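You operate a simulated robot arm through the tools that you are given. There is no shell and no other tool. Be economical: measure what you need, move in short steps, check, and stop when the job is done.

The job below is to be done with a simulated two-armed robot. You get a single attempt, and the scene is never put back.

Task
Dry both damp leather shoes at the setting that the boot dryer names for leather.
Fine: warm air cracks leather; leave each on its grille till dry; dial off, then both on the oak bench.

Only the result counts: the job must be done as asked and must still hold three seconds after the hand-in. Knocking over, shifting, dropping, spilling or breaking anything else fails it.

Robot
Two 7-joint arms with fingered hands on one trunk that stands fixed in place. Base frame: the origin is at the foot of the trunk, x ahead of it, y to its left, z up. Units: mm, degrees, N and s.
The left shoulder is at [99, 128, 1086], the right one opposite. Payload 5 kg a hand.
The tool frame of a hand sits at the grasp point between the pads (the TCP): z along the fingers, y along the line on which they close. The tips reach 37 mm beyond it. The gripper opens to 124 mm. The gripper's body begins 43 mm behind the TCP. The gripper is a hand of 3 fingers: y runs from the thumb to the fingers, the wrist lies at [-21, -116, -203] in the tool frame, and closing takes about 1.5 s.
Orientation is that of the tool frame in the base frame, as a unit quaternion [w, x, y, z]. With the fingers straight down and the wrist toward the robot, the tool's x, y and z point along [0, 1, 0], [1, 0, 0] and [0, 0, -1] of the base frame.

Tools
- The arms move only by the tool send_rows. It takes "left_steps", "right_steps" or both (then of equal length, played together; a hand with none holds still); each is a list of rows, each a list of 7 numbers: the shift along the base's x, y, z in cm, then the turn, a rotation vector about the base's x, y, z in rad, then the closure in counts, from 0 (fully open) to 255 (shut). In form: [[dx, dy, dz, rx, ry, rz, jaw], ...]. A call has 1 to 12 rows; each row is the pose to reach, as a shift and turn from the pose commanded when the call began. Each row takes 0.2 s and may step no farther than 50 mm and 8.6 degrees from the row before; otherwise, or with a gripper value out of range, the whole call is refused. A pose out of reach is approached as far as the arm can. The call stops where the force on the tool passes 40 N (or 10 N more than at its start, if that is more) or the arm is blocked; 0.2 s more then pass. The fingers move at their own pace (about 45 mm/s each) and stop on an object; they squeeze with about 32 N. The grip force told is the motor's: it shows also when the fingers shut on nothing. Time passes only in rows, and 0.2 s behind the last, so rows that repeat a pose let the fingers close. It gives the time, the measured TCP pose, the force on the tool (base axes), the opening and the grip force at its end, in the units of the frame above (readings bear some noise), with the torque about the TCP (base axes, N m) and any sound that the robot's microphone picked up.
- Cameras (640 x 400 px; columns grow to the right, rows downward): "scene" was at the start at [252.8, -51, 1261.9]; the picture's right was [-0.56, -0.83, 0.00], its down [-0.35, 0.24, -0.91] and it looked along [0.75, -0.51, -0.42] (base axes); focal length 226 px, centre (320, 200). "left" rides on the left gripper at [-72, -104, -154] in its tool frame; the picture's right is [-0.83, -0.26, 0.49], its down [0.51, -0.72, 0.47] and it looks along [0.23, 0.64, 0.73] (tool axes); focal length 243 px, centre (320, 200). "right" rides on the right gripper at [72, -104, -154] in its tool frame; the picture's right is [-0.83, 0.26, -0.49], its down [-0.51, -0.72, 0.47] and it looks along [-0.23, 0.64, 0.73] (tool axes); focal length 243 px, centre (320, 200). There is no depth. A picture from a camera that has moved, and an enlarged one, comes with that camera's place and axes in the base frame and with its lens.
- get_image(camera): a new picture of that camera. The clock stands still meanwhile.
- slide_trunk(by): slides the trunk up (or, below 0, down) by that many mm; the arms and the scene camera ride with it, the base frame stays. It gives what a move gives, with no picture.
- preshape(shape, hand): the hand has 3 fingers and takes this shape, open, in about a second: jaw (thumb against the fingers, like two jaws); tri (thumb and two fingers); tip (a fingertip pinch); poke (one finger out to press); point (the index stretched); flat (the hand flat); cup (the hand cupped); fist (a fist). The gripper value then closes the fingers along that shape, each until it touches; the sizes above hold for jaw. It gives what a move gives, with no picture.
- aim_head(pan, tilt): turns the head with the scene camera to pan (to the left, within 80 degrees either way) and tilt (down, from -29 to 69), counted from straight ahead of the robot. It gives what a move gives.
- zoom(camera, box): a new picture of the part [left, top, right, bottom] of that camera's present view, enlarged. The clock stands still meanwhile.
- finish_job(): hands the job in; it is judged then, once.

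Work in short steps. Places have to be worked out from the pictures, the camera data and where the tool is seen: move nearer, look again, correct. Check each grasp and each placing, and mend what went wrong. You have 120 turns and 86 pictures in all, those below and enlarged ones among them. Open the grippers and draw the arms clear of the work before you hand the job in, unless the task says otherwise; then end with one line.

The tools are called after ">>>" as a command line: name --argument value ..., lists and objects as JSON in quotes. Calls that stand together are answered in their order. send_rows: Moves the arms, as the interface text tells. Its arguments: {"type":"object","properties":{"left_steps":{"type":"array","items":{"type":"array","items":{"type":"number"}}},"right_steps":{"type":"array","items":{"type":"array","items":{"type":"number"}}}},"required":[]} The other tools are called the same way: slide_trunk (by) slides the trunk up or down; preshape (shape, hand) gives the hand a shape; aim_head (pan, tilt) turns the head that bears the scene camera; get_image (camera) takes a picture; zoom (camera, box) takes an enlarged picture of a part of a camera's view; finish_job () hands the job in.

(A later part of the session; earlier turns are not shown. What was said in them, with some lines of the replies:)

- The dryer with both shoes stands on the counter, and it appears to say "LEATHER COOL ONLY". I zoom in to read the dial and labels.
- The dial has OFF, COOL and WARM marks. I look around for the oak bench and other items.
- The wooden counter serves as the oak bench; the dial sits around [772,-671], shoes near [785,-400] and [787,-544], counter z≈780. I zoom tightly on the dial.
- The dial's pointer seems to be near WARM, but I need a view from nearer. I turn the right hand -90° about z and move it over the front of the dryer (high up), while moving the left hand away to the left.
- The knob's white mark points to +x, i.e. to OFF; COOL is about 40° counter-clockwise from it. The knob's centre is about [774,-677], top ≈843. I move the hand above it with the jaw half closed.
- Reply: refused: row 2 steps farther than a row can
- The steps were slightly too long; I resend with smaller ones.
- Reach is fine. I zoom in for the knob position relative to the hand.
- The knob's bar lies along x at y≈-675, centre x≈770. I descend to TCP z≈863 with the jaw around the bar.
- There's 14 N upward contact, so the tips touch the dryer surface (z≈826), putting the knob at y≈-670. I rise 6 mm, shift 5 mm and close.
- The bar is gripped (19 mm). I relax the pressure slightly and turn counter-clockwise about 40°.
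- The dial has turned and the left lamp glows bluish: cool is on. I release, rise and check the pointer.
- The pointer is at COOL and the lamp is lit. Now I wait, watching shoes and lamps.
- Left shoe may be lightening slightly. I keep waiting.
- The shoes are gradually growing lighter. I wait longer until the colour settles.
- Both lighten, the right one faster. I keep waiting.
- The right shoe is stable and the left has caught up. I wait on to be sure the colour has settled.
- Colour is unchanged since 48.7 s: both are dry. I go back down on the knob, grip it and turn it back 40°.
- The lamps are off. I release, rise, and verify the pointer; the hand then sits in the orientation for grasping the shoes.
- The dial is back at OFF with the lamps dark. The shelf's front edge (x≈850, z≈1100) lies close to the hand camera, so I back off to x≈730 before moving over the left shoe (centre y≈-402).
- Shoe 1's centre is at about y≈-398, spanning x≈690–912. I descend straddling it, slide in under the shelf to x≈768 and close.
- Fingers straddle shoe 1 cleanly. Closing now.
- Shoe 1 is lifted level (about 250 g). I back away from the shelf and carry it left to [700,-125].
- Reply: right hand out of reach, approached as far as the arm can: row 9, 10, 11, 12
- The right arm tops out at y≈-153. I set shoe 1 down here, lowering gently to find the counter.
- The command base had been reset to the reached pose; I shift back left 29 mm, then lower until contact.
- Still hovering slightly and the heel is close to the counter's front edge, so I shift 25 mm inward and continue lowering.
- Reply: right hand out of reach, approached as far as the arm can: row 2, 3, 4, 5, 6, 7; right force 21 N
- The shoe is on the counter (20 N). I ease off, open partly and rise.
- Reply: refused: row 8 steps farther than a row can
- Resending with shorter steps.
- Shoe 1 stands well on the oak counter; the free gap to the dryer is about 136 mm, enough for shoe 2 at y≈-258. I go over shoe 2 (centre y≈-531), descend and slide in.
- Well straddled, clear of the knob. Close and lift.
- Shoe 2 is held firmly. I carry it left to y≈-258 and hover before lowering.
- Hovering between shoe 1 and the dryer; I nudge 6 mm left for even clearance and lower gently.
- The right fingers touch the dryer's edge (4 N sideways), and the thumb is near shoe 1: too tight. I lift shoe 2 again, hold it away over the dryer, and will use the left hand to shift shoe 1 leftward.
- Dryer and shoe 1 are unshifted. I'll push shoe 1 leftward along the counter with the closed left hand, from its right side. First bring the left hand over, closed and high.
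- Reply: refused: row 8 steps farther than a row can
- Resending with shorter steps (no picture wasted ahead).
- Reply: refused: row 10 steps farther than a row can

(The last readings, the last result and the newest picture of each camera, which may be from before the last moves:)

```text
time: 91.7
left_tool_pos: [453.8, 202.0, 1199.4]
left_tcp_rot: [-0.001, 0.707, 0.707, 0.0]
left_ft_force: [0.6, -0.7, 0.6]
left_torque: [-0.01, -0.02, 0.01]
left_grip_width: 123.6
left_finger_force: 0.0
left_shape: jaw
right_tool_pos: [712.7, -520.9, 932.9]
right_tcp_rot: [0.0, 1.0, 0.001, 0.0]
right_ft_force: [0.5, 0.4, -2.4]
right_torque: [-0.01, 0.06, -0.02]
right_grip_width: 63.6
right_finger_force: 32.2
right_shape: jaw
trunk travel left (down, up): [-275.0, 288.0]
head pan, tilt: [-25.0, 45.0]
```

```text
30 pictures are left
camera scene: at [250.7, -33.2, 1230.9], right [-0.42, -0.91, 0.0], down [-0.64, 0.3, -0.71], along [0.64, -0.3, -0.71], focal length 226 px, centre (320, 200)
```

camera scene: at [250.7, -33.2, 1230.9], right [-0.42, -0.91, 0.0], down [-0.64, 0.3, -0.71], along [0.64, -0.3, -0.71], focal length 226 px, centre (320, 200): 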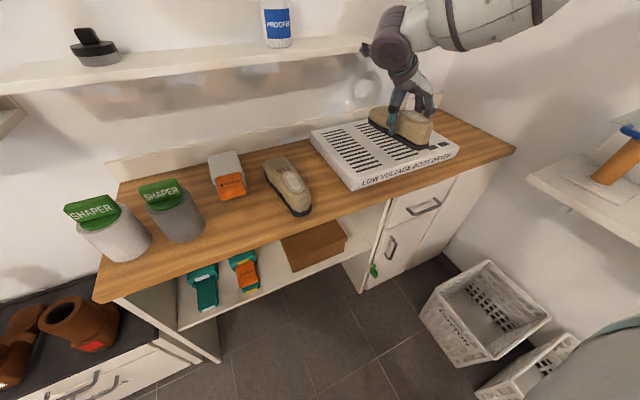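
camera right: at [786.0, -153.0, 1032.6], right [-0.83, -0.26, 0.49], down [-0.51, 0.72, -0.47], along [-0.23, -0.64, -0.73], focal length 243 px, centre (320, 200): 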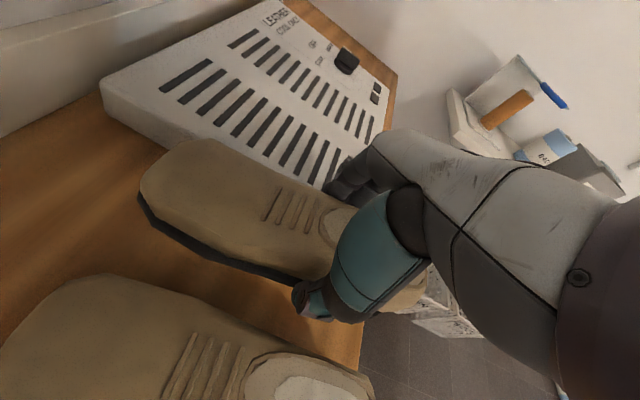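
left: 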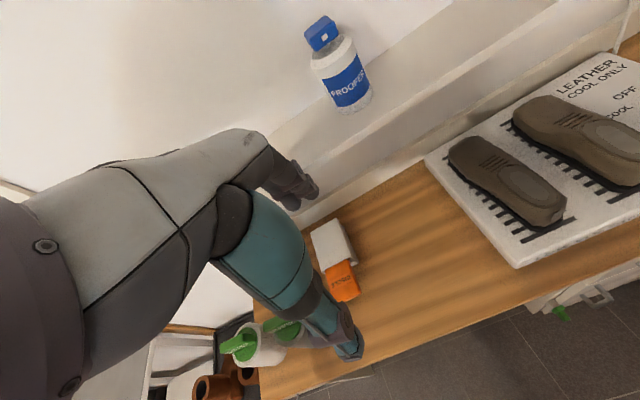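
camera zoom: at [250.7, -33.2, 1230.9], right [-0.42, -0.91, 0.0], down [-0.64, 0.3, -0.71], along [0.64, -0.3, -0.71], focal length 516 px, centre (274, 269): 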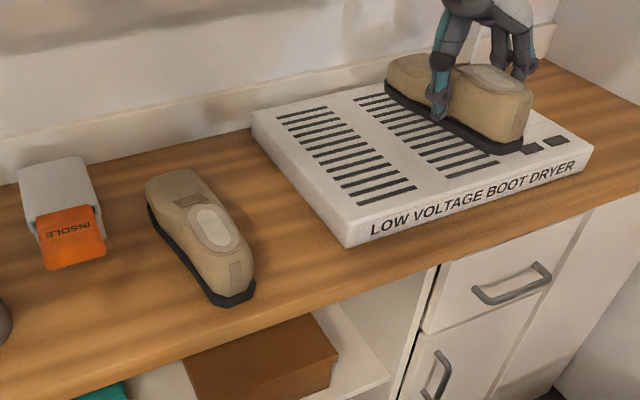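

I keep every step at or below 45 mm now.

>>> send_rows --left_steps '[[2, -3.8, 0, 0, 0, 0, 100], [4, -7.6, 0, 0, 0, 0, 200], [6, -11.4, 0, 0, 0, 0, 255], [8, -15.2, 0, 0, 0, 0, 255], [10, -19, 0, 0, 0, 0, 255], [12, -22.8, 0, 0, 0, 0, 255], [14, -26.6, 0, 0, 0, 0, 255], [16, -30.4, -1, 0, 0, 0, 255], [18, -34, -2, 0, 0, 0, 255], [20, -37.5, -3.5, 0, 0, 0, 255], [22, -41, -5, 0, 0, 0, 255], [23, -44.5, -7, 0, 0, 0, 255]]'

```text
time: 94.3
left_tool_pos: [687.4, -246.8, 1129.9]
left_tcp_rot: [-0.001, 0.706, 0.708, 0.0]
left_ft_force: [0.0, -0.2, 0.3]
left_torque: [0.02, 0.01, 0.02]
left_grip_width: 0.0
left_finger_force: 31.6
left_shape: jaw
right_tool_pos: [713.0, -522.1, 932.0]
right_tcp_rot: [-0.001, 1.0, 0.0, -0.001]
right_ft_force: [-0.2, -1.2, -3.1]
right_torque: [0.05, 0.06, -0.01]
right_grip_width: 63.9
right_finger_force: 32.0
right_shape: jaw
trunk travel left (down, up): [-275.0, 288.0]
head pan, tilt: [-25.0, 45.0]
```

Left hand reached y≈-247. I lower it to z≈920 above the gap and look.

>>> send_rows --left_steps '[[1, -0.4, -4, 0, 0, 0, 255], [2.5, -0.6, -8, 0, 0, 0, 255], [3.5, -0.6, -12, 0, 0, 0, 255], [4.2, -0.6, -16, 0, 0, 0, 255], [4.2, -0.6, -20, 0, 0, 0, 255], [4.2, -0.6, -21, 0, 0, 0, 255]]'

>>> zoom --camera "scene" --box '[200, 70, 480, 250]'

>>> get_image --camera "left"

```text
time: 95.7
left_tool_pos: [726.2, -248.5, 920.7]
left_tcp_rot: [0.0, 0.706, 0.708, 0.0]
left_ft_force: [0.4, -0.8, 0.2]
left_torque: [-0.01, 0.02, -0.02]
left_grip_width: 0.0
left_finger_force: 32.4
left_shape: jaw
right_tool_pos: [713.5, -520.8, 933.6]
right_tcp_rot: [0.001, 1.0, 0.0, 0.0]
right_ft_force: [0.3, 0.3, -3.5]
right_torque: [0.01, 0.07, 0.03]
right_grip_width: 63.8
right_finger_force: 32.1
right_shape: jaw
trunk travel left (down, up): [-275.0, 288.0]
head pan, tilt: [-25.0, 45.0]
```

```text
2.22 times, centred on (340, 160) of scene
camera zoom: at [250.4, -33.8, 1231.0], right [-0.42, -0.91, 0.0], down [-0.64, 0.3, -0.71], along [0.64, -0.3, -0.71], focal length 502 px, centre (276, 289)
```

zoom: 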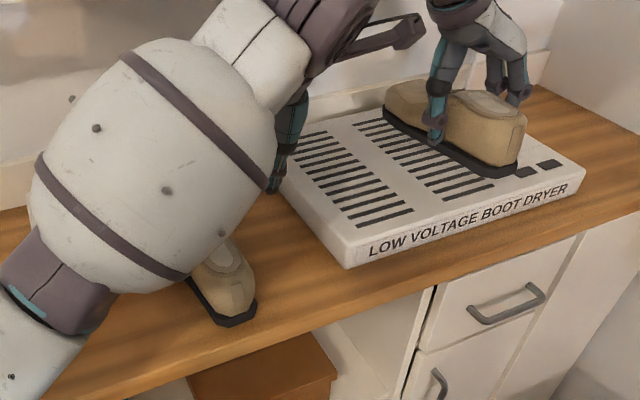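

```text
28 pictures are left
camera left: at [622.3, -320.7, 1072.7], right [-0.26, -0.83, -0.49], down [-0.72, 0.51, -0.47], along [0.64, 0.23, -0.73], focal length 243 px, centre (320, 200)
```

left: 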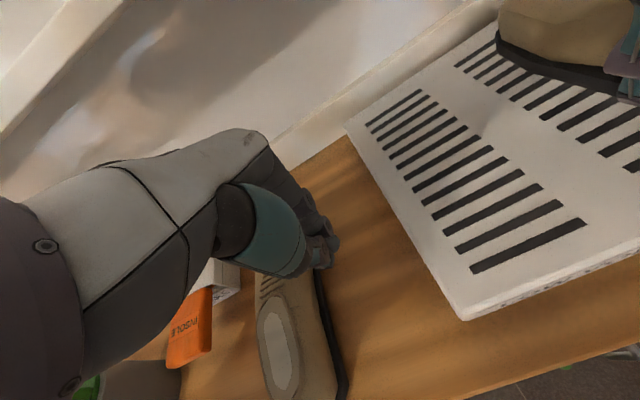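

From the left camera: shoe 1's right edge is y≈-184, dryer's left edge y≈-325. I lower the closed left hand into the gap, at x≈740 (the shoe's centre of mass), then push shoe 1 about 55 mm left.

>>> send_rows --left_steps '[[0.7, 0, -3, 0, 0, 0, 255], [1.4, 0, -6, 0, 0, 0, 255], [1.4, 0, -8.2, 0, 0, 0, 255], [1.4, 0, -8.2, 0, 0, 0, 255]]'

>>> send_rows --left_steps '[[0, 1, 0, 0, 0, 0, 255], [0, 2, 0, 0, 0, 0, 255], [0, 3, 0, 0, 0, 0, 255], [0, 4, 0, 0, 0, 0, 255], [0, 4.5, 0, 0, 0, 0, 255], [0, 4.5, 0, 0, 0, 0, 255]]'

>>> get_image --camera "left"

```text
time: 96.7
left_tool_pos: [740.2, -248.6, 837.0]
left_tcp_rot: [0.001, 0.706, 0.708, 0.0]
left_ft_force: [-0.2, 0.3, -0.1]
left_torque: [-0.02, 0.0, -0.01]
left_grip_width: 0.1
left_finger_force: 32.6
left_shape: jaw
right_tool_pos: [713.4, -520.9, 934.8]
right_tcp_rot: [-0.001, 1.0, 0.0, 0.0]
right_ft_force: [-0.4, 0.3, -2.3]
right_torque: [0.03, 0.06, -0.03]
right_grip_width: 63.9
right_finger_force: 32.0
right_shape: jaw
trunk travel left (down, up): [-275.0, 288.0]
head pan, tilt: [-25.0, 45.0]
```

```text
time: 98.1
left_tool_pos: [739.6, -203.8, 837.9]
left_tcp_rot: [0.0, 0.707, 0.708, 0.0]
left_ft_force: [0.2, -1.8, 0.3]
left_torque: [-0.02, -0.03, -0.02]
left_grip_width: 0.0
left_finger_force: 31.9
left_shape: jaw
right_tool_pos: [713.2, -520.2, 934.4]
right_tcp_rot: [0.0, 1.0, -0.001, -0.001]
right_ft_force: [0.4, 0.7, -3.8]
right_torque: [0.03, 0.07, 0.01]
right_grip_width: 64.1
right_finger_force: 31.7
right_shape: jaw
trunk travel left (down, up): [-275.0, 288.0]
head pan, tilt: [-25.0, 45.0]
```

```text
27 pictures are left
camera left: at [635.7, -276.2, 991.1], right [-0.26, -0.83, -0.49], down [-0.72, 0.51, -0.47], along [0.64, 0.23, -0.73], focal length 243 px, centre (320, 200)
```

left: 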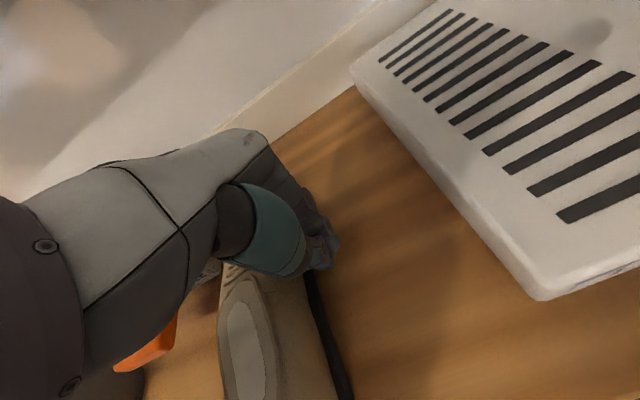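

Contact just made (1.8 N). I push on 5 cm slowly.

>>> send_rows --left_steps '[[0, 0.7, 0, 0, 0, 0, 255], [0, 1.4, 0, 0, 0, 0, 255], [0, 2.1, 0, 0, 0, 0, 255], [0, 2.8, 0, 0, 0, 0, 255], [0, 3.5, 0, 0, 0, 0, 255], [0, 4.2, 0, 0, 0, 0, 255], [0, 5, 0, 0, 0, 0, 255], [0, 5, 0, 0, 0, 0, 255]]'

>>> get_image --camera "left"

```text
time: 99.9
left_tool_pos: [740.2, -157.1, 840.4]
left_tcp_rot: [-0.001, 0.707, 0.707, 0.0]
left_ft_force: [-10.1, -15.1, 1.3]
left_torque: [-0.26, 0.23, 0.17]
left_grip_width: 0.1
left_finger_force: 32.1
left_shape: jaw
right_tool_pos: [712.8, -521.9, 933.7]
right_tcp_rot: [-0.001, 1.0, 0.0, 0.0]
right_ft_force: [0.3, 0.4, -3.5]
right_torque: [0.05, 0.1, 0.04]
right_grip_width: 63.7
right_finger_force: 31.9
right_shape: jaw
trunk travel left (down, up): [-275.0, 288.0]
head pan, tilt: [-25.0, 45.0]
```

```text
26 pictures are left
camera left: at [634.8, -229.6, 992.2], right [-0.26, -0.83, -0.49], down [-0.72, 0.51, -0.47], along [0.64, 0.23, -0.73], focal length 243 px, centre (320, 200)
```

left: 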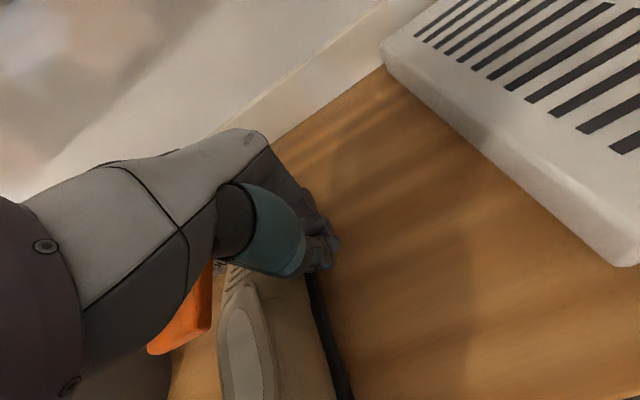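

Force jumped to 18 N — something (shoe toe or hand) may have met the box. I back off and check.

>>> send_rows --left_steps '[[0, -1, 0, 0, 0, 0, 255], [0, -2.5, 0, 0, 0, 0, 255], [0, -4.5, 1, 0, 0, 0, 255], [0, -6, 4, 0, 0, 0, 255], [0, -6, 8, 0, 0, 0, 255], [-2, -6, 12, 0, 0, 0, 255], [-5, -5, 15, 0, 0, 0, 255], [-8, -4, 18, 0, 0, 0, 255], [-11, -2, 20, 0, 0, 0, 255], [-14, 1, 22, 0, 0, 0, 255], [-17, 4, 24, 0, 0, 0, 255], [-19, 7, 26, 0, 0, 0, 255]]'

>>> get_image --camera "left"

>>> get_image --camera "scene"

```text
time: 102.5
left_tool_pos: [675.0, -92.6, 915.9]
left_tcp_rot: [0.024, 0.71, 0.704, 0.017]
left_ft_force: [-1.5, -1.0, 0.0]
left_torque: [-0.01, 0.0, 0.0]
left_grip_width: 0.2
left_finger_force: 31.7
left_shape: jaw
left hand out of reach, approached as far as the arm can: row 6, 7, 8, 9, 10, 11, 12
right_tool_pos: [711.3, -521.3, 937.0]
right_tcp_rot: [0.001, 1.0, -0.001, 0.002]
right_ft_force: [-0.6, 0.2, -0.5]
right_torque: [-0.03, 0.05, 0.02]
right_grip_width: 64.1
right_finger_force: 32.1
right_shape: jaw
trunk travel left (down, up): [-275.0, 288.0]
head pan, tilt: [-25.0, 45.0]
```

```text
25 pictures are left
camera left: at [560.6, -162.6, 1063.0], right [-0.24, -0.83, -0.5], down [-0.69, 0.51, -0.52], along [0.68, 0.22, -0.7], focal length 243 px, centre (320, 200)
```

left: 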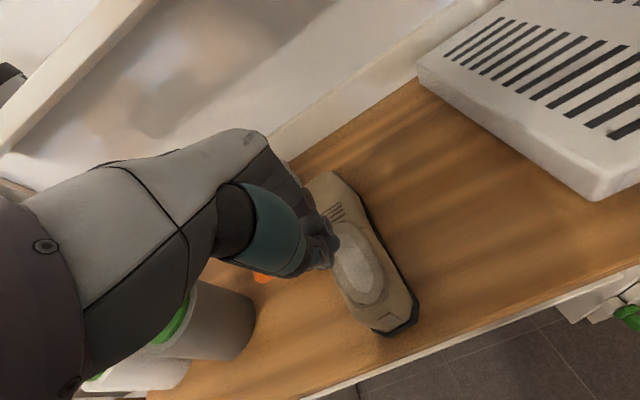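

```text
24 pictures are left
camera scene: at [248.5, -32.5, 1231.5], right [-0.42, -0.91, 0.0], down [-0.64, 0.3, -0.71], along [0.64, -0.3, -0.71], focal length 226 px, centre (320, 200)
```

scene: 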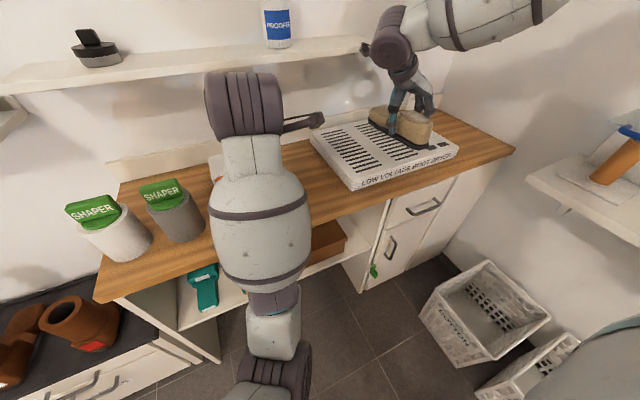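

The left arm got cramped near the body. I raise it straight up, then swing it left.

>>> send_rows --left_steps '[[1, 0, 3, 0, 0, 0, 255], [2, 0, 7, 0, 0, 0, 255], [2, 0, 11, 0, 0, 0, 255], [2, 0, 15, 0, 0, 0, 255], [2, 0, 19, 0, 0, 0, 255], [2, 2, 22, 0, 0, 0, 255], [1, 5, 25, 0, 0, 0, 255], [-1, 8, 27, 0, 0, 0, 255], [-3, 12, 28, 0, 0, 0, 255], [-6, 15, 28, 0, 0, 0, 255], [-9, 18, 28, 0, 0, 0, 255], [-12, 21, 28, 0, 0, 0, 255]]'

>>> get_image --camera "scene"

```text
time: 104.0
left_tool_pos: [803.3, -98.5, 1060.1]
left_tcp_rot: [0.028, 0.71, 0.703, 0.02]
left_ft_force: [-16.6, 1.4, 6.2]
left_torque: [-0.01, -0.9, 0.31]
left_grip_width: 0.0
left_finger_force: 32.1
left_shape: jaw
left hand out of reach, approached as far as the arm can: row 1, 2, 3, 4, 5, 6, 7
right_tool_pos: [710.2, -519.3, 934.8]
right_tcp_rot: [0.0, 1.0, 0.0, -0.001]
right_ft_force: [-0.6, 0.0, -3.3]
right_torque: [-0.01, 0.08, -0.03]
right_grip_width: 63.9
right_finger_force: 31.8
right_shape: jaw
trunk travel left (down, up): [-275.0, 288.0]
head pan, tilt: [-25.0, 45.0]
stopped in row 7 (left hand): the force on the tool passed its limit at 50 N (the readings are from after the stop); the commanded pose is now the measured one
```

```text
23 pictures are left
camera scene: at [248.7, -33.2, 1231.4], right [-0.42, -0.91, 0.0], down [-0.64, 0.3, -0.71], along [0.64, -0.3, -0.71], focal length 226 px, centre (320, 200)
```

scene: 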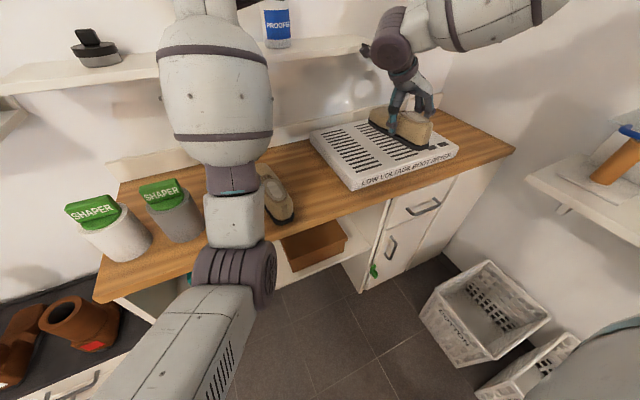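

The hand touched the shelf edge. I retreat straight back in small steps and check.

>>> send_rows --left_steps '[[-1.5, 0, 0, 0, 0, 0, 255], [-3, 0, 0, 0, 0, 0, 255], [-4.5, 0, 0, 0, 0, 0, 255], [-6, 0, 0, 0, 0, 0, 255]]'

>>> get_image --camera "scene"

```text
time: 105.0
left_tool_pos: [791.6, -101.3, 1032.9]
left_tcp_rot: [0.029, 0.711, 0.703, 0.02]
left_ft_force: [-0.6, 0.8, -0.1]
left_torque: [0.0, 0.01, 0.01]
left_grip_width: 0.0
left_finger_force: 32.3
left_shape: jaw
left hand out of reach, approached as far as the arm can: row 1, 2, 3, 4
right_tool_pos: [712.7, -519.8, 934.0]
right_tcp_rot: [-0.001, 1.0, 0.0, -0.002]
right_ft_force: [-0.9, -0.6, -3.2]
right_torque: [-0.02, 0.03, 0.02]
right_grip_width: 63.7
right_finger_force: 32.1
right_shape: jaw
trunk travel left (down, up): [-275.0, 288.0]
head pan, tilt: [-25.0, 45.0]
```

```text
22 pictures are left
camera scene: at [250.4, -33.7, 1231.0], right [-0.42, -0.91, 0.0], down [-0.64, 0.3, -0.71], along [0.64, -0.3, -0.71], focal length 226 px, centre (320, 200)
```

scene: 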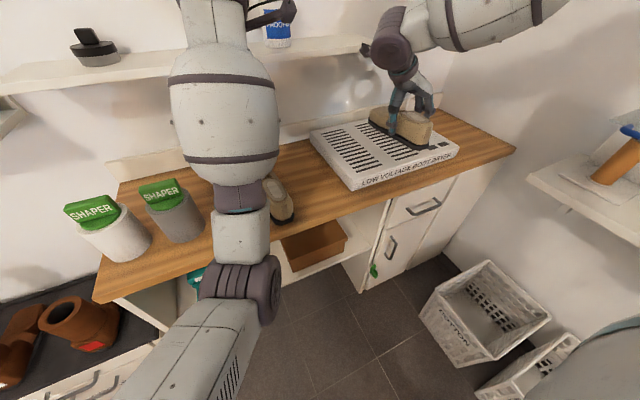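

The left arm's elbow sits low, and its wrist is at its limit with the fingers straight down. I tilt the fingers forward while pulling back, to free it.

>>> send_rows --left_steps '[[-2, 0, 0, 0, -0.1, 0, 255], [-4, 0, 0, 0, -0.2, 0, 255], [-6, 0, 0, 0, -0.3, 0, 255], [-8, 0, 0, 0, -0.4, 0, 255]]'

```text
time: 106.0
left_tool_pos: [709.7, -100.6, 1037.3]
left_tcp_rot: [0.165, 0.692, 0.684, 0.16]
left_ft_force: [-0.7, -0.2, 0.0]
left_torque: [-0.01, 0.01, 0.01]
left_grip_width: 0.0
left_finger_force: 31.7
left_shape: jaw
right_tool_pos: [711.7, -520.6, 933.2]
right_tcp_rot: [0.0, 1.0, 0.001, -0.001]
right_ft_force: [0.5, -0.3, -2.3]
right_torque: [0.06, 0.1, -0.03]
right_grip_width: 63.6
right_finger_force: 32.1
right_shape: jaw
trunk travel left (down, up): [-275.0, 288.0]
head pan, tilt: [-25.0, 45.0]
```

That freed it. Continue up, back and left with some more tilt.

>>> send_rows --left_steps '[[-1, 2, 2, 0, -0.1, 0, 255], [-2, 4, 4, 0, -0.2, 0, 255], [-3, 6, 6, 0, -0.3, 0, 255], [-4, 9, 8, 0, -0.3, 0, 255], [-5, 12, 10, 0, -0.3, 0, 255], [-6, 15, 12, 0, -0.3, 0, 255], [-7, 18, 13, 0, -0.3, 0, 255], [-8, 21, 14, 0, -0.3, 0, 255]]'

>>> get_image --camera "scene"

```text
time: 107.8
left_tool_pos: [630.6, 110.3, 1177.1]
left_tcp_rot: [0.265, 0.661, 0.652, 0.26]
left_ft_force: [-0.7, 0.1, -0.1]
left_torque: [-0.01, 0.01, -0.01]
left_grip_width: 0.0
left_finger_force: 32.0
left_shape: jaw
right_tool_pos: [713.4, -520.5, 933.7]
right_tcp_rot: [0.0, 1.0, 0.0, -0.001]
right_ft_force: [1.0, -0.1, -3.3]
right_torque: [-0.03, 0.05, 0.0]
right_grip_width: 63.9
right_finger_force: 31.6
right_shape: jaw
trunk travel left (down, up): [-275.0, 288.0]
head pan, tilt: [-25.0, 45.0]
```

```text
21 pictures are left
camera scene: at [250.3, -33.2, 1231.0], right [-0.42, -0.91, 0.0], down [-0.64, 0.3, -0.71], along [0.64, -0.3, -0.71], focal length 226 px, centre (320, 200)
```

scene: 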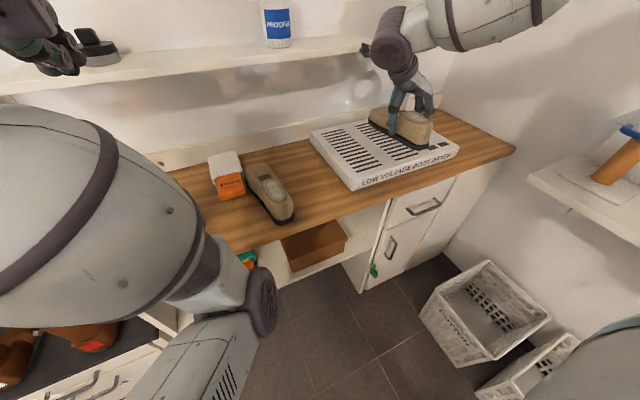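

The box appears unmoved and shoe 1 now sits farther left. I retract the left hand a little and check closely.

>>> send_rows --left_steps '[[-2, 2, 1, 0, 0, 0, 255], [-5, 4, 2, 0, 0, 0, 255], [-8, 6, 3, 0, 0, 0, 255], [-11, 8, 4, 0, 0, 0, 255]]'

>>> zoom --camera "scene" --box '[190, 110, 400, 250]'

```text
time: 108.8
left_tool_pos: [618.6, 146.2, 1214.5]
left_tcp_rot: [0.266, 0.661, 0.651, 0.26]
left_ft_force: [0.4, 0.2, 0.7]
left_torque: [-0.02, 0.01, -0.03]
left_grip_width: 0.0
left_finger_force: 32.3
left_shape: jaw
left hand out of reach, approached as far as the arm can: row 1, 2, 3, 4
right_tool_pos: [711.9, -520.3, 933.3]
right_tcp_rot: [0.0, 1.0, 0.0, -0.001]
right_ft_force: [-0.1, -0.9, -3.6]
right_torque: [0.01, 0.07, -0.04]
right_grip_width: 63.5
right_finger_force: 32.1
right_shape: jaw
trunk travel left (down, up): [-275.0, 288.0]
head pan, tilt: [-25.0, 45.0]
```

```text
2.86 times, centred on (295, 180) of scene
camera zoom: at [250.5, -33.4, 1230.9], right [-0.42, -0.91, 0.0], down [-0.64, 0.3, -0.71], along [0.64, -0.3, -0.71], focal length 646 px, centre (391, 257)
```

zoom: 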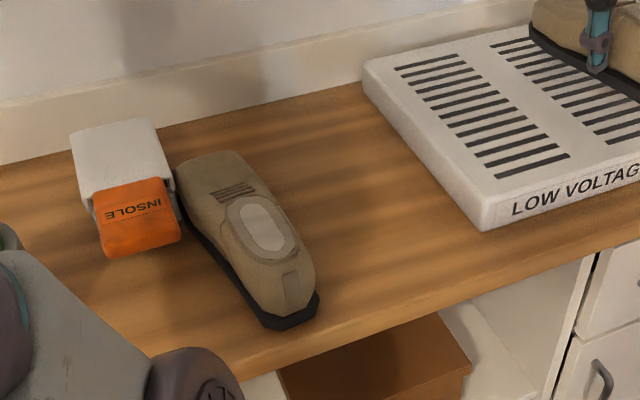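

Box and dryer are unmoved; the free gap is now about 184 mm (y -141 to -325). I carry shoe 2 to y≈-234 and lower partway.

>>> send_rows --right_steps '[[0, 4, 0, 0, 0, 0, 255], [0, 8, 0, 0, 0, 0, 255], [0, 12, 0, 0, 0, 0, 255], [0, 16, 0, 0, 0, 0, 255], [0, 20, 0, 0, 0, 0, 255], [0, 24, 0, 0, 0, 0, 255], [0, 28.6, 0, 0, 0, 0, 255], [0, 28.6, -2.5, 0, 0, 0, 255], [0, 28.6, -5, 0, 0, 0, 255], [0, 28.6, -7, 0, 0, 0, 255], [0, 28.6, -7, 0, 0, 0, 255]]'

>>> zoom --camera "scene" --box '[190, 110, 400, 250]'

```text
time: 111.2
left_tool_pos: [618.5, 146.2, 1215.1]
left_tcp_rot: [0.267, 0.66, 0.651, 0.261]
left_ft_force: [0.3, -0.3, 0.7]
left_torque: [-0.01, -0.02, -0.01]
left_grip_width: 0.1
left_finger_force: 31.8
left_shape: jaw
right_tool_pos: [712.9, -233.1, 864.3]
right_tcp_rot: [0.0, 1.0, 0.0, -0.001]
right_ft_force: [-0.2, 0.0, -3.1]
right_torque: [-0.02, 0.12, -0.04]
right_grip_width: 63.8
right_finger_force: 32.3
right_shape: jaw
trunk travel left (down, up): [-275.0, 288.0]
head pan, tilt: [-25.0, 45.0]
```

```text
2.86 times, centred on (295, 180) of scene
camera zoom: at [250.1, -33.3, 1231.1], right [-0.42, -0.91, 0.0], down [-0.64, 0.3, -0.71], along [0.64, -0.3, -0.71], focal length 646 px, centre (391, 257)
```

zoom: 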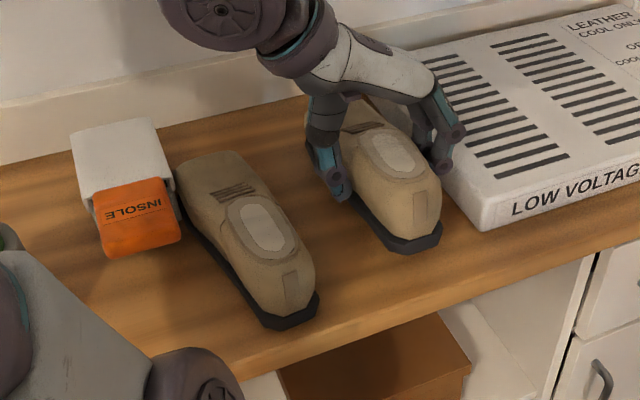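

There's more room on the left; I nudge 8 mm left and lower to the counter.

>>> send_rows --right_steps '[[0, 0.8, 0, 0, 0, 0, 255], [0, 0.8, -1, 0, 0, 0, 255], [0, 0.8, -2, 0, 0, 0, 255], [0, 0.8, -2.5, 0, 0, 0, 255], [0, 0.8, -2.8, 0, 0, 0, 255], [0, 0.8, -3.1, 0, 0, 0, 255], [0, 0.8, -3.1, 0, 0, 0, 255]]'

>>> zoom --camera "scene" --box '[190, 110, 400, 250]'

```text
time: 112.8
left_tool_pos: [617.9, 145.9, 1215.4]
left_tcp_rot: [0.266, 0.66, 0.652, 0.261]
left_ft_force: [0.0, 0.3, -0.7]
left_torque: [0.0, 0.02, -0.02]
left_grip_width: 0.0
left_finger_force: 31.7
left_shape: jaw
right_tool_pos: [713.7, -226.0, 832.7]
right_tcp_rot: [0.0, 1.0, 0.001, 0.0]
right_ft_force: [0.3, -0.3, 5.0]
right_torque: [-0.05, -0.1, 0.02]
right_grip_width: 63.5
right_finger_force: 32.2
right_shape: jaw
trunk travel left (down, up): [-275.0, 288.0]
head pan, tilt: [-25.0, 45.0]
```

```text
2.86 times, centred on (295, 180) of scene
camera zoom: at [249.8, -33.5, 1231.2], right [-0.42, -0.91, 0.0], down [-0.64, 0.3, -0.71], along [0.64, -0.3, -0.71], focal length 646 px, centre (391, 257)
```

zoom: 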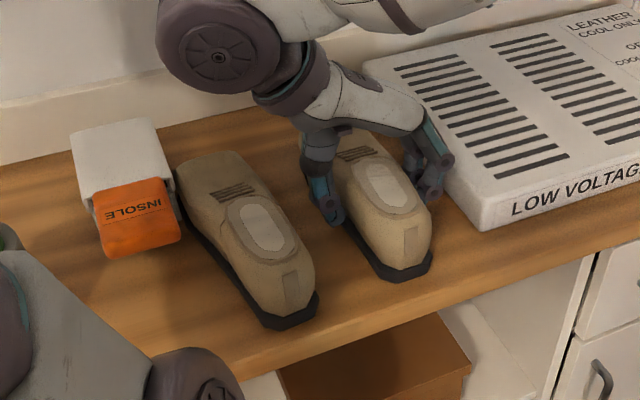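

Shoe 2 is resting on the counter with clearance. I open about 20 mm only and rise straight up.

>>> send_rows --right_steps '[[0, 0, 0, 0, 0, 0, 150], [0, 0, 0, 0, 0, 0, 85], [0, 0, 0, 0, 0, 0, 85], [0, 0, 0, 0, 0, 0, 85], [0, 0, 2, 0, 0, 0, 85], [0, 0, 5, 0, 0, 0, 85], [0, 0, 9, 0, 0, 0, 85], [0, -3, 12, 0, 0, 0, 85], [0, -7, 13, 0, 0, 0, 60], [-2, -11, 14, 0, 0, 0, 0], [-4, -14, 15, 0, 0, 0, 0]]'

>>> get_image --camera "scene"

```text
time: 115.2
left_tool_pos: [616.7, 145.0, 1214.2]
left_tcp_rot: [0.267, 0.66, 0.652, 0.261]
left_ft_force: [0.4, 0.1, -1.1]
left_torque: [0.0, -0.02, -0.01]
left_grip_width: 0.3
left_finger_force: 31.6
left_shape: jaw
right_tool_pos: [670.9, -367.2, 983.1]
right_tcp_rot: [0.0, 1.0, 0.0, 0.0]
right_ft_force: [-0.6, -0.1, 0.4]
right_torque: [0.03, 0.01, 0.0]
right_grip_width: 123.7
right_finger_force: 0.0
right_shape: jaw
trunk travel left (down, up): [-275.0, 288.0]
head pan, tilt: [-25.0, 45.0]
```

```text
17 pictures are left
camera scene: at [248.9, -34.1, 1231.3], right [-0.42, -0.91, 0.0], down [-0.64, 0.3, -0.71], along [0.64, -0.3, -0.71], focal length 226 px, centre (320, 200)
```

scene: 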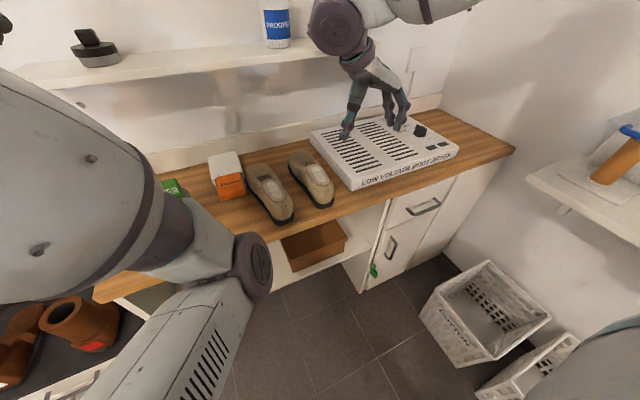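

Both shoes stand on the bench. I draw the right arm up and back, and open the left hand.

>>> send_rows --right_steps '[[-2, -3, 3, 0, 0, 0, 0], [-4, -6, 6, 0, 0, 0, 0], [-6, -9, 9, 0, 0, 0, 0], [-8, -12, 12, 0, 0, 0, 0], [-10, -14, 15, 0, 0, 0, 0], [-12, -15, 18, 0, 0, 0, 0], [-12, -15, 18, 0, 0, 0, 0], [-12, -15, 18, 0, 0, 0, 0]]' --left_steps '[[0, 0, 0, 0, 0, 0, 150], [0, 0, 0, 0, 0, 0, 60], [0, 0, 0, 0, 0, 0, 0], [0, 0, 0, 0, 0, 0, 0], [0, 0, 0, 0, 0, 0, 0], [0, 0, 0, 0, 0, 0, 0], [0, 0, 0, 0, 0, 0, 0], [0, 0, 0, 0, 0, 0, 0]]'

>>> zoom --camera "scene" --box '[190, 90, 480, 250]'

>>> aim_head --pan 20 --tilt 40

>>> get_image --camera "scene"

>>> get_image --camera "left"

```text
time: 117.0
left_tool_pos: [617.0, 145.4, 1214.4]
left_tcp_rot: [0.266, 0.66, 0.652, 0.261]
left_ft_force: [-0.2, -0.2, -0.1]
left_torque: [0.01, -0.01, 0.0]
left_grip_width: 123.6
left_finger_force: 0.0
left_shape: jaw
right_tool_pos: [549.9, -514.7, 1164.6]
right_tcp_rot: [0.0, 1.0, -0.001, -0.001]
right_ft_force: [0.1, -0.2, 0.1]
right_torque: [0.01, -0.01, 0.02]
right_grip_width: 123.8
right_finger_force: 0.1
right_shape: jaw
trunk travel left (down, up): [-275.0, 288.0]
head pan, tilt: [-25.0, 45.0]
```

```text
2.21 times, centred on (335, 170) of scene
camera zoom: at [249.7, -33.6, 1231.1], right [-0.42, -0.91, 0.0], down [-0.64, 0.3, -0.71], along [0.64, -0.3, -0.71], focal length 499 px, centre (287, 266)
```

zoom: 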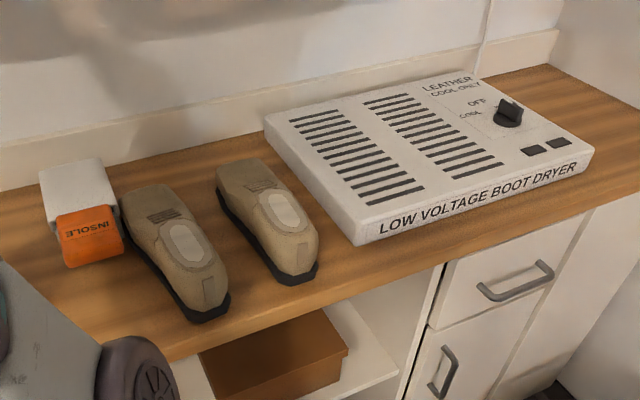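

```text
time: 118.1
left_tool_pos: [617.2, 146.8, 1213.1]
left_tcp_rot: [0.266, 0.661, 0.652, 0.261]
left_ft_force: [-0.3, -0.1, 0.2]
left_torque: [-0.01, -0.01, -0.03]
left_grip_width: 123.5
left_finger_force: 0.1
left_shape: jaw
right_tool_pos: [550.5, -515.5, 1163.8]
right_tcp_rot: [-0.001, 1.0, 0.0, -0.001]
right_ft_force: [0.6, -0.2, -0.1]
right_torque: [0.01, -0.04, 0.03]
right_grip_width: 123.5
right_finger_force: 0.1
right_shape: jaw
trunk travel left (down, up): [-275.0, 288.0]
head pan, tilt: [20.0, 40.0]
```

```text
15 pictures are left
camera scene: at [256.3, 29.9, 1238.3], right [0.34, -0.94, 0.0], down [-0.6, -0.22, -0.77], along [0.72, 0.26, -0.64], focal length 226 px, centre (320, 200)
```

scene: 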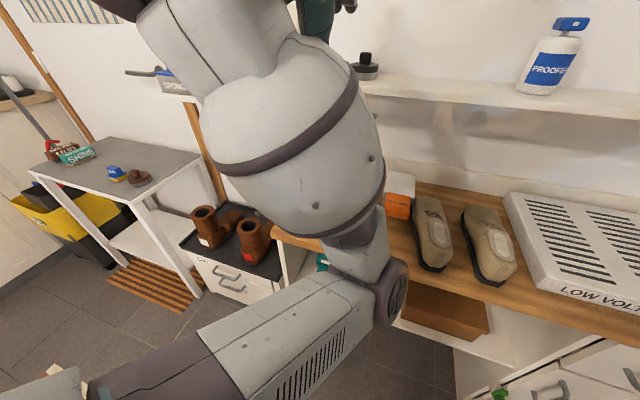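

```text
14 pictures are left
camera left: at [434.5, 76.4, 1252.1], right [0.14, -0.83, -0.53], down [-0.19, 0.51, -0.84], along [0.97, 0.22, -0.09], focal length 243 px, centre (320, 200)
```

left: 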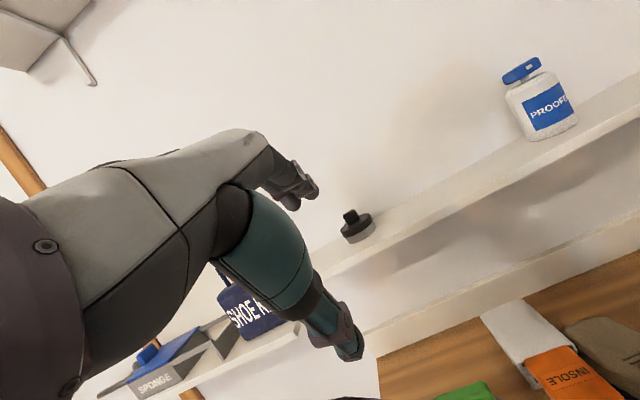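

All seems in place; the jars are hidden behind the left arm, so I raise the trunk to lift both arms clear and verify.

>>> slide_trunk --by 150

>>> aim_head --pan 5 --tilt 50

>>> get_image --camera "scene"

>>> get_image --camera "left"

```text
time: 119.8
left_tool_pos: [615.9, 147.2, 1362.3]
left_tcp_rot: [0.266, 0.661, 0.652, 0.26]
left_ft_force: [-0.2, 0.3, 0.0]
left_torque: [-0.01, -0.01, 0.0]
left_grip_width: 123.5
left_finger_force: 0.1
left_shape: jaw
right_tool_pos: [553.4, -517.3, 1311.6]
right_tcp_rot: [-0.001, 1.0, 0.001, 0.0]
right_ft_force: [-0.1, 0.3, 0.5]
right_torque: [-0.01, 0.0, 0.0]
right_grip_width: 123.6
right_finger_force: 0.2
right_shape: jaw
trunk travel left (down, up): [-425.0, 138.0]
head pan, tilt: [20.0, 40.0]
```

```text
time: 120.6
left_tool_pos: [613.6, 146.7, 1362.1]
left_tcp_rot: [0.266, 0.661, 0.651, 0.261]
left_ft_force: [0.7, 0.3, 0.0]
left_torque: [-0.03, -0.01, -0.02]
left_grip_width: 123.7
left_finger_force: 0.1
left_shape: jaw
right_tool_pos: [553.7, -517.2, 1312.9]
right_tcp_rot: [0.0, 1.0, 0.001, -0.001]
right_ft_force: [-0.8, 1.0, 0.0]
right_torque: [-0.03, 0.02, 0.0]
right_grip_width: 123.9
right_finger_force: 0.1
right_shape: jaw
trunk travel left (down, up): [-425.0, 138.0]
head pan, tilt: [5.0, 50.0]
```

```text
13 pictures are left
camera scene: at [214.2, 7.4, 1378.6], right [0.09, -1.0, 0.0], down [-0.76, -0.07, -0.64], along [0.64, 0.06, -0.77], focal length 226 px, centre (320, 200)
```

scene: 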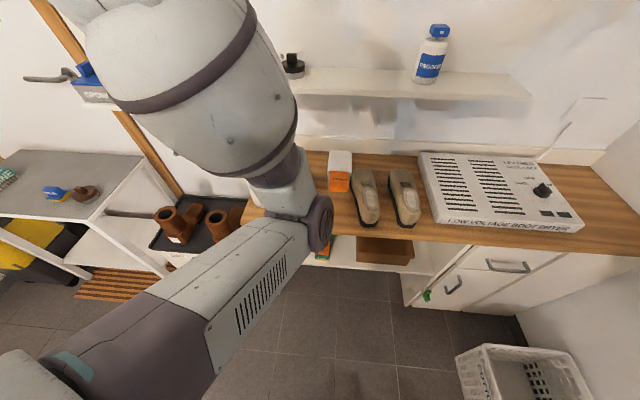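

```text
12 pictures are left
camera left: at [431.9, 77.8, 1400.2], right [0.14, -0.83, -0.53], down [-0.19, 0.51, -0.84], along [0.97, 0.22, -0.09], focal length 243 px, centre (320, 200)
```

left: 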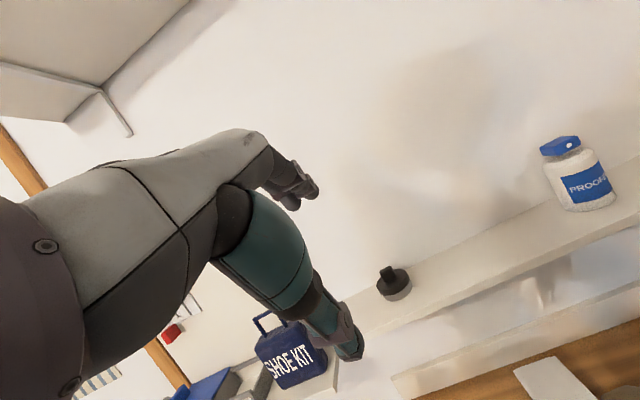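

The jars remain hidden; I swing the left hand outward a bit and look once more.

>>> send_rows --left_steps '[[0, 3, 2, 0, 0, 0, 0], [0, 6, 4, 0, 0, 0, 0], [0, 9, 6, 0, 0, 0, 0], [0, 12, 8, 0, 0, 0, 0], [0, 15, 10, 0, 0, 0, 0], [0, 18, 11, 0, 0, 0, 0], [0, 21, 12, 0, 0, 0, 0]]'

>>> get_image --camera "scene"

```text
time: 122.2
left_tool_pos: [623.5, 366.6, 1485.9]
left_tcp_rot: [0.266, 0.66, 0.653, 0.26]
left_ft_force: [-1.4, 0.0, -0.1]
left_torque: [0.0, -0.04, -0.04]
left_grip_width: 123.7
left_finger_force: 0.0
left_shape: jaw
left hand out of reach, approached as far as the arm can: row 2, 3, 4, 5, 6, 7
right_tool_pos: [550.9, -515.9, 1313.7]
right_tcp_rot: [0.0, 1.0, 0.0, 0.0]
right_ft_force: [-0.2, 0.4, 0.8]
right_torque: [0.02, 0.01, -0.02]
right_grip_width: 123.4
right_finger_force: 0.0
right_shape: jaw
trunk travel left (down, up): [-425.0, 138.0]
head pan, tilt: [5.0, 50.0]
```

```text
11 pictures are left
camera scene: at [212.3, 8.0, 1378.9], right [0.09, -1.0, 0.0], down [-0.76, -0.07, -0.64], along [0.64, 0.06, -0.77], focal length 226 px, centre (320, 200)
```

scene: 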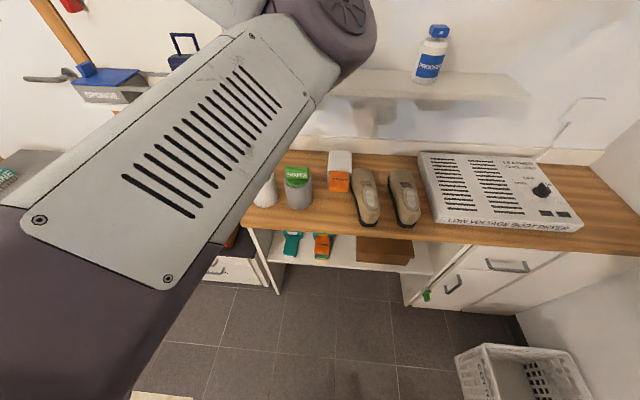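

The jars, box, shelf items and dryer are all standing as before, the dial is OFF, and both dry shoes are on the bench with the grippers open and clear. I hand the job in.

>>> finish_job

```text
The job is handed in.
```

I dried both leather shoes on COOL, the setting the dryer names for leather, until their colour stopped changing. I then turned the dial to OFF, and both shoes now stand on the wooden counter, which I took to be the oak bench. Shoe 1 was pushed left to make room and may be touching the insole box. The left hand bumped the shelf edge once. Nothing visible was moved.
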